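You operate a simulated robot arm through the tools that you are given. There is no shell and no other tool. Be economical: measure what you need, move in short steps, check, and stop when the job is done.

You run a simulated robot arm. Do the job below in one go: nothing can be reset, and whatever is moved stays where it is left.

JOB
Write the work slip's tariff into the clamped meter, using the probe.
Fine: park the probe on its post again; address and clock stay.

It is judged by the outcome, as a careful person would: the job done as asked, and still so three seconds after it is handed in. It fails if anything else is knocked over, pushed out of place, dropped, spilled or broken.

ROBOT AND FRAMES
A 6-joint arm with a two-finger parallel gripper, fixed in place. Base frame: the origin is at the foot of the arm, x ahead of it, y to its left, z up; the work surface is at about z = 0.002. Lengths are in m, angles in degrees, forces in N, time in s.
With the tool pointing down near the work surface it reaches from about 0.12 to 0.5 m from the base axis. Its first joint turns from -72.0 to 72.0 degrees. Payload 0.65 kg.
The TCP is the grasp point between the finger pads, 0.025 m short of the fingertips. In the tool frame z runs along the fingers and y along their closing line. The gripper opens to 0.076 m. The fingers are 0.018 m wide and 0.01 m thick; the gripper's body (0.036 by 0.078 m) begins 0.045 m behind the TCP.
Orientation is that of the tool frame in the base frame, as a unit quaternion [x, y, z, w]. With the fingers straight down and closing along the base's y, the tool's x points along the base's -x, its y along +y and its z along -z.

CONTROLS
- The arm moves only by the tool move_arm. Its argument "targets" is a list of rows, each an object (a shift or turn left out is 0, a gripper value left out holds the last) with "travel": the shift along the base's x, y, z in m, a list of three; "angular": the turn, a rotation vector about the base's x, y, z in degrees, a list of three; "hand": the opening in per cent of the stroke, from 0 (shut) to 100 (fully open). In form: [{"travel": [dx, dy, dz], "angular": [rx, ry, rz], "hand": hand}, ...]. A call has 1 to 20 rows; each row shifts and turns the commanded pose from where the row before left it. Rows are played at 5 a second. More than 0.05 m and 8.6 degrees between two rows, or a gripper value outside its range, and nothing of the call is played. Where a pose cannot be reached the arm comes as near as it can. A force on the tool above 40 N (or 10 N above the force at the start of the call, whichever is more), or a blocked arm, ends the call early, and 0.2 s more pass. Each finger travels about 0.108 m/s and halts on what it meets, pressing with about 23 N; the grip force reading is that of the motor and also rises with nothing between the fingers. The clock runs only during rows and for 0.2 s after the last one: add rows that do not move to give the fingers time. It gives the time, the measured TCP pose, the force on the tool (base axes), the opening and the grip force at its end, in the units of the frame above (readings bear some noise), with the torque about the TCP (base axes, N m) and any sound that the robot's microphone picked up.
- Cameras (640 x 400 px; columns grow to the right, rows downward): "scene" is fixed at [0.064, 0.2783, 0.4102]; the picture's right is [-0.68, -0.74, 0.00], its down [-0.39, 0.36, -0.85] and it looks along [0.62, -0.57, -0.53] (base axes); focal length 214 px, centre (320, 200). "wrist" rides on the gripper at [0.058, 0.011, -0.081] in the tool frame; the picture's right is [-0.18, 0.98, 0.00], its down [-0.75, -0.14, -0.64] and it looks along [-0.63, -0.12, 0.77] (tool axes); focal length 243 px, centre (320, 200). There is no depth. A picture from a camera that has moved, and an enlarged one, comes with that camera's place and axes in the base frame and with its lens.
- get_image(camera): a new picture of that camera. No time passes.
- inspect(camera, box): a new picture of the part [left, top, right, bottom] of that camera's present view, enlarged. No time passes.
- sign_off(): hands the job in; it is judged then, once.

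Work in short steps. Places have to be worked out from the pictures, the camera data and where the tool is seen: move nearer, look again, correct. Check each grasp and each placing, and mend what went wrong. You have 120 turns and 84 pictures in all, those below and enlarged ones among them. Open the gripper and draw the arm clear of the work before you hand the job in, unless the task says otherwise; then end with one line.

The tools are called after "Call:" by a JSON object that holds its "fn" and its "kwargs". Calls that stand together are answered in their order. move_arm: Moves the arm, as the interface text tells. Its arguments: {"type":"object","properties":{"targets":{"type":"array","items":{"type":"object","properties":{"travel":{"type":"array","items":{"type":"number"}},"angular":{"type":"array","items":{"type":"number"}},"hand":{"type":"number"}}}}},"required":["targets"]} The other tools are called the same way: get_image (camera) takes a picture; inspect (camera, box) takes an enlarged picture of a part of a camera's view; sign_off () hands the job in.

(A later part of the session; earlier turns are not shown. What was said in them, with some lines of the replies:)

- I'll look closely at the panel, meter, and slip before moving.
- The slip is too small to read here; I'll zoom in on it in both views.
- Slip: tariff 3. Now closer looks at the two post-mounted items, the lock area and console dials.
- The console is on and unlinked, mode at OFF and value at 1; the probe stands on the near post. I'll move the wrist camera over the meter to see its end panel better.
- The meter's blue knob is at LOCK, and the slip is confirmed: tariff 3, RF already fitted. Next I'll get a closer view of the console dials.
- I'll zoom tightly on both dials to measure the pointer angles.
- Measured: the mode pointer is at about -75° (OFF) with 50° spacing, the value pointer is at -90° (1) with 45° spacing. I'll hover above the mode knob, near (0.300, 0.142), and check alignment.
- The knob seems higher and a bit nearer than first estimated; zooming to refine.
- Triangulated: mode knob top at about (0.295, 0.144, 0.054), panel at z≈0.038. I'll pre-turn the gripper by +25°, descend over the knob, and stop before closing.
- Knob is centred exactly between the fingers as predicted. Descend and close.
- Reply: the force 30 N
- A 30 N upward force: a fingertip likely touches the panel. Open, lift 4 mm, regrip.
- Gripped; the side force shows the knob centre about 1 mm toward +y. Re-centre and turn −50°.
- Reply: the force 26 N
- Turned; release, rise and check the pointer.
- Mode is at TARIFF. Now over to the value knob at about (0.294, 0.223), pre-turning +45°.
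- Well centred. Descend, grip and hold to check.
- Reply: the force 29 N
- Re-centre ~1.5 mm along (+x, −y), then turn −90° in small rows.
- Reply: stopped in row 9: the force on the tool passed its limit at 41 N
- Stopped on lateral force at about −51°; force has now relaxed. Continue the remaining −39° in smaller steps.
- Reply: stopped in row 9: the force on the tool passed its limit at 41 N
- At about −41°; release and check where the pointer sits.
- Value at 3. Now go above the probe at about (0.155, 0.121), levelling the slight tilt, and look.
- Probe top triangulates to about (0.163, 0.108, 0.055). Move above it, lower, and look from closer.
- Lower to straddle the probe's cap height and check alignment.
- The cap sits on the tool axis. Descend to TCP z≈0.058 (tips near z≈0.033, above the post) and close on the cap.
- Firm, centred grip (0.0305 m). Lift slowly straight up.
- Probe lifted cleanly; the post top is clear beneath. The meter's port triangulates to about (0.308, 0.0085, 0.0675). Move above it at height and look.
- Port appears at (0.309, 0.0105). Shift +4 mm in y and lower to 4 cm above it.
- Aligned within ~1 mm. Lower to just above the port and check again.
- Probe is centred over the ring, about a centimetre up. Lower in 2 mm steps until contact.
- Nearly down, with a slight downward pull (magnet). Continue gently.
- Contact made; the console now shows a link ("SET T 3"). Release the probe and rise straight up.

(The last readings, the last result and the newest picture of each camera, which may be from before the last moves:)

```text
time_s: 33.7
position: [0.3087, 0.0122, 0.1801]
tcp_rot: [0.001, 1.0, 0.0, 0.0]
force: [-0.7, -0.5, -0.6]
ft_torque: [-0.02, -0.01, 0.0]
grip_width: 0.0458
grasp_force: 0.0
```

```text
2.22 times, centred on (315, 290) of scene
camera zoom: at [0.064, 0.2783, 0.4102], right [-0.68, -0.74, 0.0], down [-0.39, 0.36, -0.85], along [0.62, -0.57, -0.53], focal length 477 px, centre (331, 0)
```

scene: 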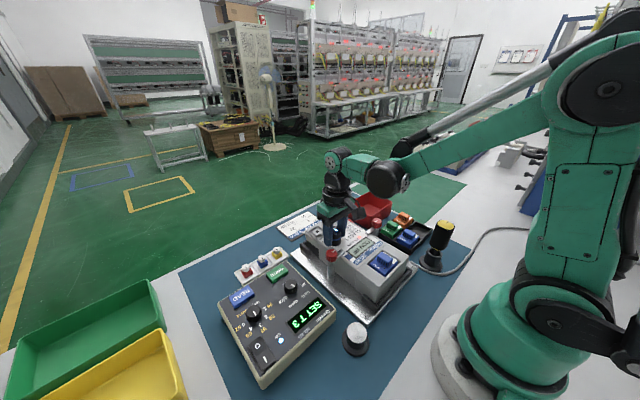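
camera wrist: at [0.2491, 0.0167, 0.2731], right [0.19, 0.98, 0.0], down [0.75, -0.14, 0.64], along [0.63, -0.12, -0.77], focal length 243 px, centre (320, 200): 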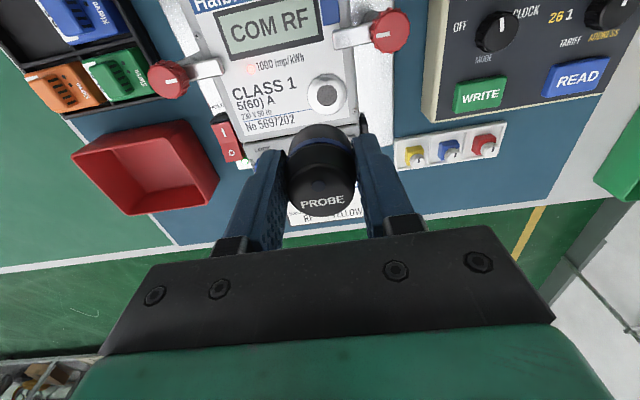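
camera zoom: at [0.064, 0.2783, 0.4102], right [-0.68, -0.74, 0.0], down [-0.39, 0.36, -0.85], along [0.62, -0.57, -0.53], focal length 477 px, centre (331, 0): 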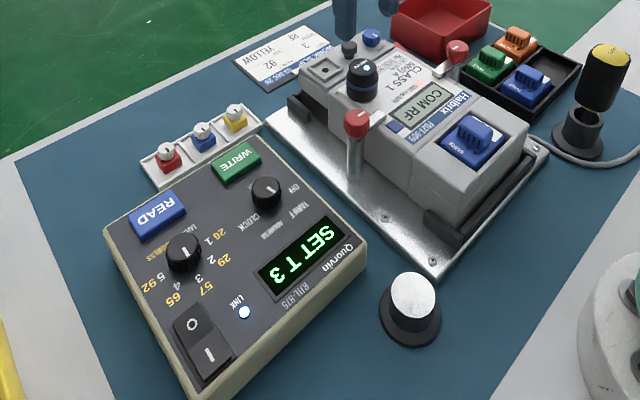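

Probe seated, LINK lit, display "SET T 3". Now go over the WRITE button (~(0.343, 0.144)) with closed fingers.

Call:
{"fn": "move_arm", "kwargs": {"targets": [{"travel": [0.008, 0.033, 0], "hand": 0}, {"travel": [0.008, 0.033, 0]}, {"travel": [0.009, 0.033, -0.01]}, {"travel": [0.009, 0.033, -0.03]}, {"travel": [0, 0, -0.03]}, {}]}}

Call:
{"fn": "get_image", "kwargs": {"camera": "wrist"}}

```text
time_s: 35.1
position: [0.3443, 0.1433, 0.1114]
tcp_rot: [0.001, 1.0, -0.001, -0.001]
force: [0.0, 0.3, -0.8]
ft_torque: [0.02, -0.01, -0.01]
grip_width: 0.0
grasp_force: 22.5
```

```text
38 pictures are left
camera wrist: at [0.2841, 0.1548, 0.1908], right [0.19, 0.98, 0.0], down [0.75, -0.14, 0.64], along [0.63, -0.12, -0.77], focal length 243 px, centre (320, 200)
```

wrist: 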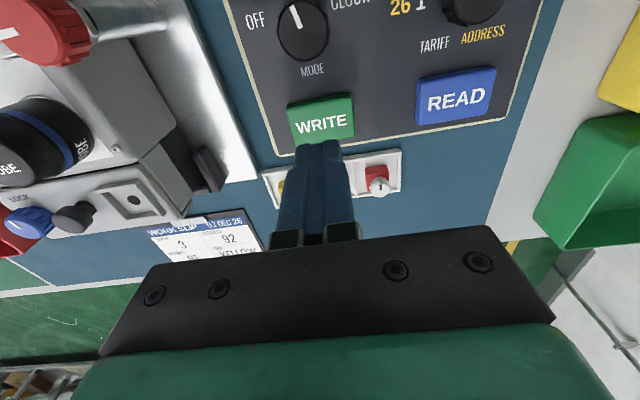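

Button is right beneath. Descend and press gently in ~1.5 mm steps, then lift.

Call:
{"fn": "move_arm", "kwargs": {"targets": [{"travel": [0, 0, -0.02]}, {"travel": [0, 0, -0.018]}, {"travel": [0, 0, -0.0015]}, {"travel": [0, 0, -0.0015]}, {"travel": [0, 0, -0.0015]}, {}]}}

Call:
{"fn": "inspect", "kwargs": {"camera": "scene", "box": [215, 250, 345, 370]}}

```text
time_s: 36.5
position: [0.3425, 0.1436, 0.0679]
tcp_rot: [0.001, 1.0, 0.0, 0.0]
force: [-7.6, -1.6, 32.8]
ft_torque: [-0.07, 0.19, -0.08]
grip_width: 0.0
grasp_force: 22.7
heard: click
```

```text
3.33 times, centred on (280, 310) of scene
camera zoom: at [0.0639, 0.2783, 0.4102], right [-0.68, -0.74, 0.0], down [-0.39, 0.36, -0.85], along [0.63, -0.57, -0.53], focal length 715 px, centre (453, -167)
```

zoom: 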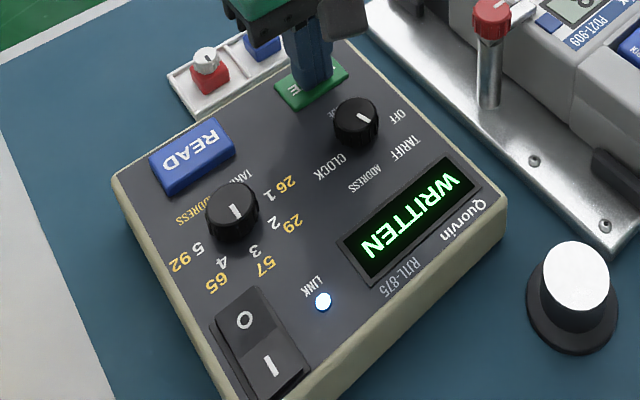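

Click heard, display "WRITTEN". I'll lift and press READ to verify what the meter now holds.

Call:
{"fn": "move_arm", "kwargs": {"targets": [{"travel": [0, 0, 0.02]}, {"travel": [0, 0, 0.01]}, {"travel": [0, 0.04, 0]}, {"travel": [0, 0.038, 0]}, {}]}}

Call:
{"fn": "get_image", "kwargs": {"camera": "wrist"}}

Call:
{"fn": "inspect", "kwargs": {"camera": "scene", "box": [215, 220, 375, 360]}}

```text
time_s: 37.7
position: [0.3434, 0.223, 0.0939]
tcp_rot: [0.001, 1.0, 0.0, 0.0]
force: [-0.2, -0.9, -1.2]
ft_torque: [0.01, 0.0, 0.0]
grip_width: 0.0001
grasp_force: 23.4
```

```text
36 pictures are left
camera wrist: at [0.2837, 0.2331, 0.1745], right [0.19, 0.98, 0.0], down [0.75, -0.14, 0.64], along [0.63, -0.12, -0.77], focal length 243 px, centre (320, 200)
```

wrist: 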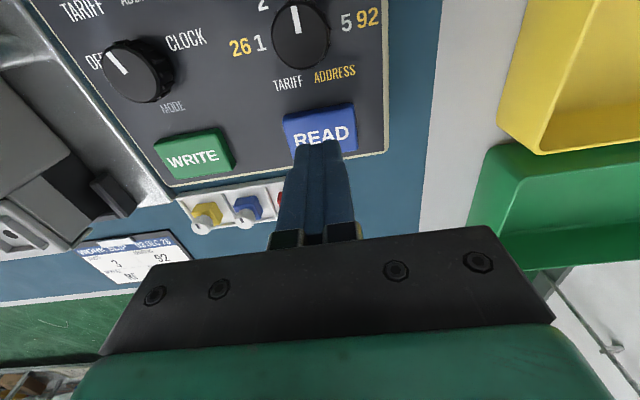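

```text
2.86 times, centred on (295, 290) of scene
camera zoom: at [0.064, 0.2784, 0.4102], right [-0.68, -0.74, 0.0], down [-0.39, 0.36, -0.85], along [0.62, -0.57, -0.53], focal length 613 px, centre (391, -57)
```

zoom: 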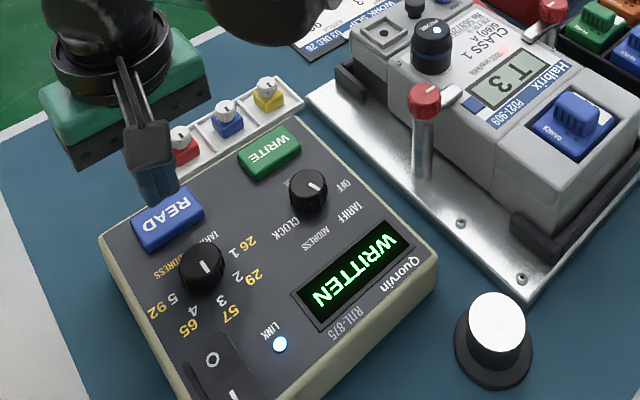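

The meter itself now displays "T3", so no READ needed. Rise and return above the probe on the port.

Call:
{"fn": "move_arm", "kwargs": {"targets": [{"travel": [0, 0, 0.045], "hand": 60}, {"travel": [0, -0.012, 0.041]}, {"travel": [-0.0085, -0.04, 0]}, {"travel": [-0.0085, -0.04, 0]}, {"travel": [-0.0085, -0.04, 0]}, {"travel": [-0.0085, -0.04, 0]}, {"travel": [0, -0.0395, 0]}, {"travel": [0, 0, -0.03]}, {}]}}

Call:
{"fn": "get_image", "kwargs": {"camera": "wrist"}}

```text
time_s: 39.7
position: [0.3069, 0.0121, 0.1529]
tcp_rot: [0.0, 1.0, 0.0, -0.001]
force: [-0.1, 0.2, 0.6]
ft_torque: [0.0, 0.0, 0.0]
grip_width: 0.0454
grasp_force: 0.1
```

```text
34 pictures are left
camera wrist: at [0.2482, 0.022, 0.2332], right [0.19, 0.98, 0.0], down [0.75, -0.14, 0.64], along [0.63, -0.12, -0.77], focal length 243 px, centre (320, 200)
```

wrist: 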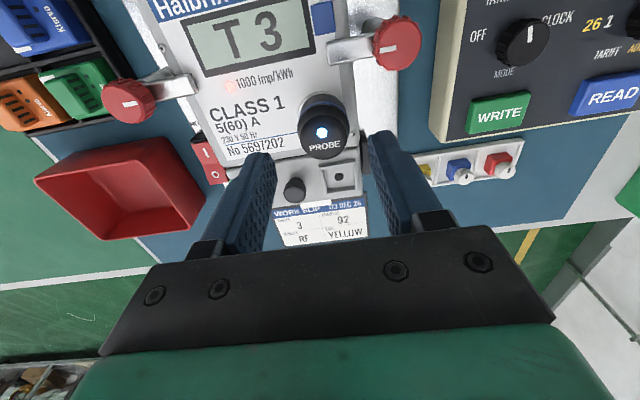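

Probe is aligned. Descend to the earlier grip height and grip.

Call:
{"fn": "move_arm", "kwargs": {"targets": [{"travel": [0.001, 0, -0.02]}, {"travel": [0.001, 0, -0.02]}, {"travel": [0, 0, -0.0115]}, {}, {"hand": 20}, {"hand": 20}, {}]}}

```text
time_s: 41.3
position: [0.311, 0.01, 0.103]
tcp_rot: [0.001, 1.0, -0.001, 0.0]
force: [-0.1, -0.5, -0.3]
ft_torque: [-0.02, 0.0, 0.02]
grip_width: 0.0306
grasp_force: 21.7
```

Gripped. Lift straight up and check it came with the gripper.

Call:
{"fn": "move_arm", "kwargs": {"targets": [{"travel": [0, 0, 0.005]}, {"travel": [0, 0, 0.015]}, {"travel": [0, 0, 0.03]}, {"travel": [0, 0, 0.04]}, {}]}}

Call:
{"fn": "get_image", "kwargs": {"camera": "wrist"}}

```text
time_s: 42.5
position: [0.311, 0.0091, 0.1927]
tcp_rot: [0.001, 1.0, -0.001, 0.0]
force: [-0.1, 0.7, -0.8]
ft_torque: [-0.01, -0.02, 0.02]
grip_width: 0.0305
grasp_force: 21.6
```

```text
33 pictures are left
camera wrist: at [0.2517, 0.0199, 0.2719], right [0.19, 0.98, 0.0], down [0.75, -0.14, 0.64], along [0.63, -0.12, -0.77], focal length 243 px, centre (320, 200)
```

wrist: 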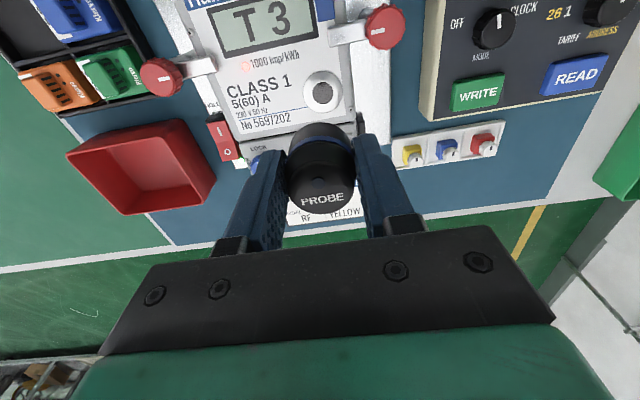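

Meter keeps T3 and the probe is held. Move back above its post.

Call:
{"fn": "move_arm", "kwargs": {"targets": [{"travel": [-0.03, 0.0196, 0]}, {"travel": [-0.03, 0.0196, 0]}, {"travel": [-0.03, 0.0196, 0]}, {"travel": [-0.03, 0.0196, 0]}, {"travel": [-0.0305, 0.0196, 0]}, {"travel": [0, 0, -0.035]}, {"travel": [0, 0, -0.035]}, {}, {}]}}

Call:
{"fn": "inspect", "kwargs": {"camera": "wrist", "box": [220, 60, 420, 220]}}

Call:
{"fn": "inspect", "kwargs": {"camera": "scene", "box": [310, 270, 410, 370]}}

```text
time_s: 44.5
position: [0.1584, 0.108, 0.1226]
tcp_rot: [0.0, 1.0, -0.001, 0.0]
force: [0.0, 0.3, -1.8]
ft_torque: [-0.01, -0.01, 0.03]
grip_width: 0.0305
grasp_force: 21.9
```

```text
2.50 times, centred on (320, 140) of wrist
camera zoom: at [0.0998, 0.1195, 0.2026], right [0.19, 0.98, 0.0], down [0.75, -0.14, 0.64], along [0.63, -0.12, -0.77], focal length 606 px, centre (320, 350)
```

zoom: 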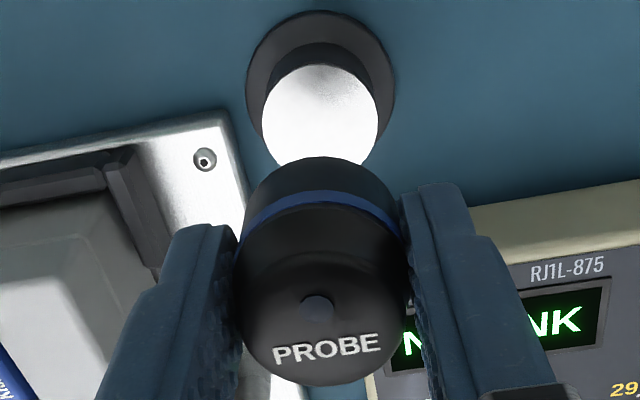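

```text
4.00 times, centred on (360, 320) of scene
camera zoom: at [0.064, 0.2783, 0.4102], right [-0.68, -0.74, 0.0], down [-0.39, 0.36, -0.85], along [0.62, -0.57, -0.53], focal length 858 px, centre (160, -280)
```

zoom: 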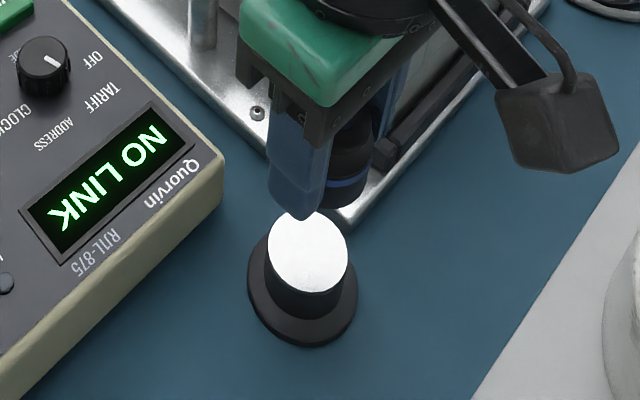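

Post top is at about (0.159, 0.108), essentially under the probe. Descend to just above the post.

Call:
{"fn": "move_arm", "kwargs": {"targets": [{"travel": [0.001, 0, -0.025]}, {"travel": [0, 0, -0.02]}, {"travel": [0, 0, -0.006]}, {}]}}

Call:
{"fn": "inspect", "kwargs": {"camera": "scene", "box": [310, 270, 410, 370]}}

Call:
{"fn": "inspect", "kwargs": {"camera": "wrist", "box": [220, 60, 420, 220]}}

```text
time_s: 45.5
position: [0.1612, 0.1076, 0.0726]
tcp_rot: [0.002, 1.0, -0.001, 0.0]
force: [-0.5, 0.1, -1.0]
ft_torque: [0.0, -0.01, -0.02]
grip_width: 0.0305
grasp_force: 21.7
```

```text
4.00 times, centred on (360, 320) of scene
camera zoom: at [0.064, 0.2783, 0.4102], right [-0.68, -0.74, 0.0], down [-0.39, 0.36, -0.85], along [0.62, -0.57, -0.53], focal length 858 px, centre (160, -280)
```

zoom: 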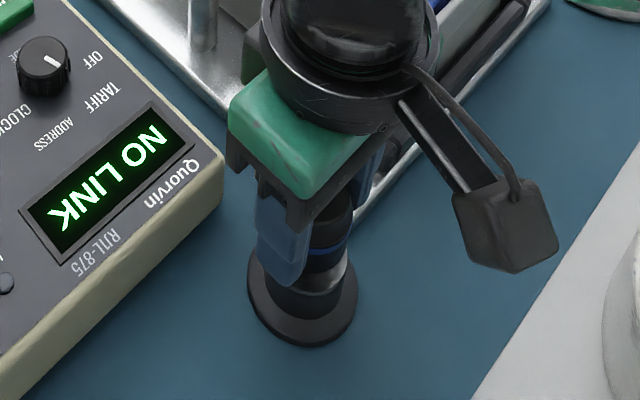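

```text
2.50 times, centred on (320, 140) of wrist
camera zoom: at [0.1023, 0.1185, 0.1512], right [0.19, 0.98, 0.0], down [0.75, -0.14, 0.64], along [0.63, -0.12, -0.77], focal length 606 px, centre (320, 350)
```

zoom: 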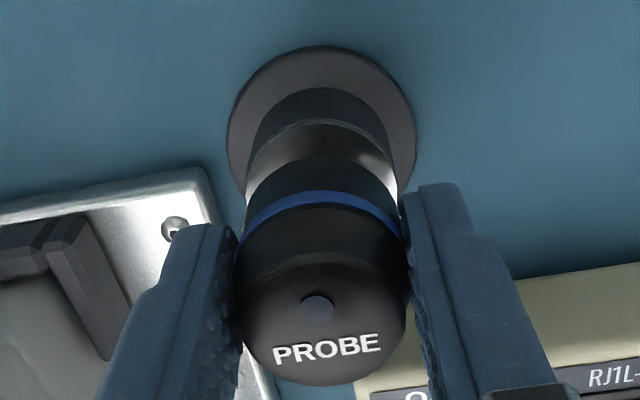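

Aligned, about a centimetre above. Lower in small steps to contact.

Call:
{"fn": "move_arm", "kwargs": {"targets": [{"travel": [-0.0008, 0, -0.004]}, {"travel": [0, 0, -0.003]}, {"travel": [0, 0, -0.002]}, {"travel": [0, 0, -0.0015]}, {}]}}

```text
time_s: 46.7
position: [0.1612, 0.1087, 0.0604]
tcp_rot: [0.0, 1.0, -0.001, 0.0]
force: [0.3, -2.1, 4.5]
ft_torque: [0.03, -0.05, -0.01]
grip_width: 0.0308
grasp_force: 22.0
```

Contact at 4.5 N, at the expected height. Release, rise clear, and check.

Call:
{"fn": "move_arm", "kwargs": {"targets": [{"hand": 60}, {"hand": 60}, {}, {"travel": [0, 0, 0.02]}, {"travel": [0, 0, 0.04]}, {"travel": [0, 0, 0.045]}, {"travel": [0, 0, 0.045], "hand": 100}, {}]}}

Call:
{"fn": "get_image", "kwargs": {"camera": "wrist"}}

Call:
{"fn": "inspect", "kwargs": {"camera": "scene", "box": [210, 190, 480, 380]}}

```text
time_s: 48.5
position: [0.16, 0.11, 0.2105]
tcp_rot: [0.002, 1.0, -0.001, 0.0]
force: [-0.3, -0.4, -0.9]
ft_torque: [0.02, 0.04, 0.01]
grip_width: 0.0759
grasp_force: 0.1
```

```text
28 pictures are left
camera wrist: at [0.0999, 0.1209, 0.2908], right [0.19, 0.98, 0.0], down [0.75, -0.14, 0.64], along [0.63, -0.12, -0.77], focal length 243 px, centre (320, 200)
```

wrist: 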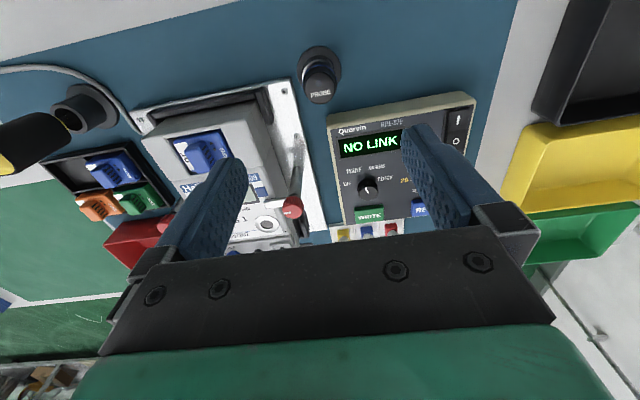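

```text
2.11 times, centred on (345, 285) of scene
camera zoom: at [0.064, 0.2783, 0.4102], right [-0.68, -0.74, 0.0], down [-0.39, 0.36, -0.85], along [0.62, -0.57, -0.53], focal length 452 px, centre (267, 21)
```

zoom: 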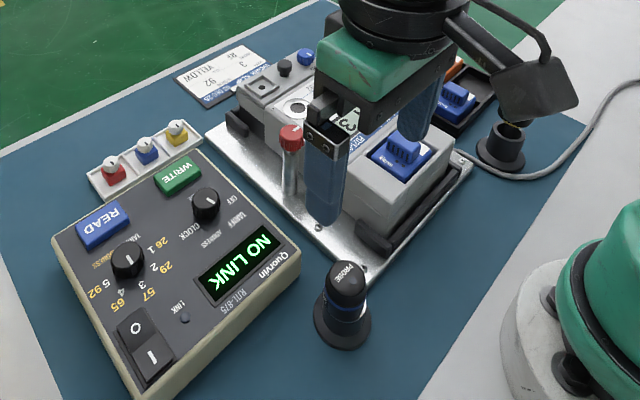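

The probe is back on its post. Draw the arm up and clear, and take a final check of the meter.

Call:
{"fn": "move_arm", "kwargs": {"targets": [{"travel": [0.015, 0.03, 0.03]}, {"travel": [0.02, 0.03, 0.03]}, {"travel": [0.02, 0.03, 0.03]}, {"travel": [0.02, 0.02, 0.02]}, {}, {}]}}

Call:
{"fn": "inspect", "kwargs": {"camera": "scene", "box": [210, 190, 480, 380]}}

```text
time_s: 49.9
position: [0.2326, 0.219, 0.3185]
tcp_rot: [0.001, 1.0, -0.001, 0.0]
force: [0.2, 0.0, -0.5]
ft_torque: [-0.01, -0.02, 0.07]
grip_width: 0.0762
grasp_force: 0.1
```

```text
2.11 times, centred on (345, 285) of scene
camera zoom: at [0.064, 0.2783, 0.4102], right [-0.68, -0.74, 0.0], down [-0.39, 0.36, -0.85], along [0.62, -0.57, -0.53], focal length 452 px, centre (267, 21)
```

zoom: 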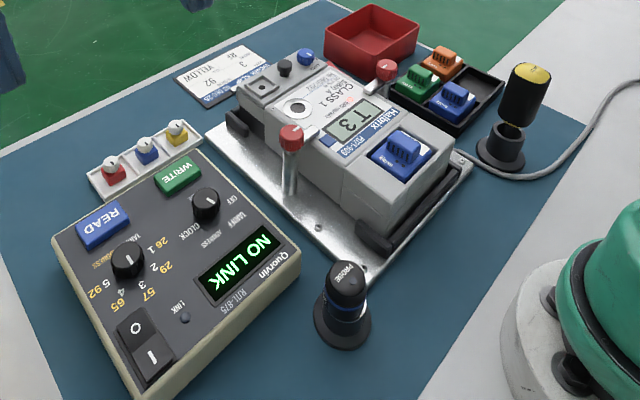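

The meter shows T3, the probe is parked, nothing else is disturbed, and the arm is clear with the gripper open. Handing in.

Call:
{"fn": "sign_off", "kwargs": {}}

```text
The job is handed in.
```

Tariff 3 from the work slip is written into the clamped meter (its display shows T3), the probe is back on its post, and the address and clock were not written.
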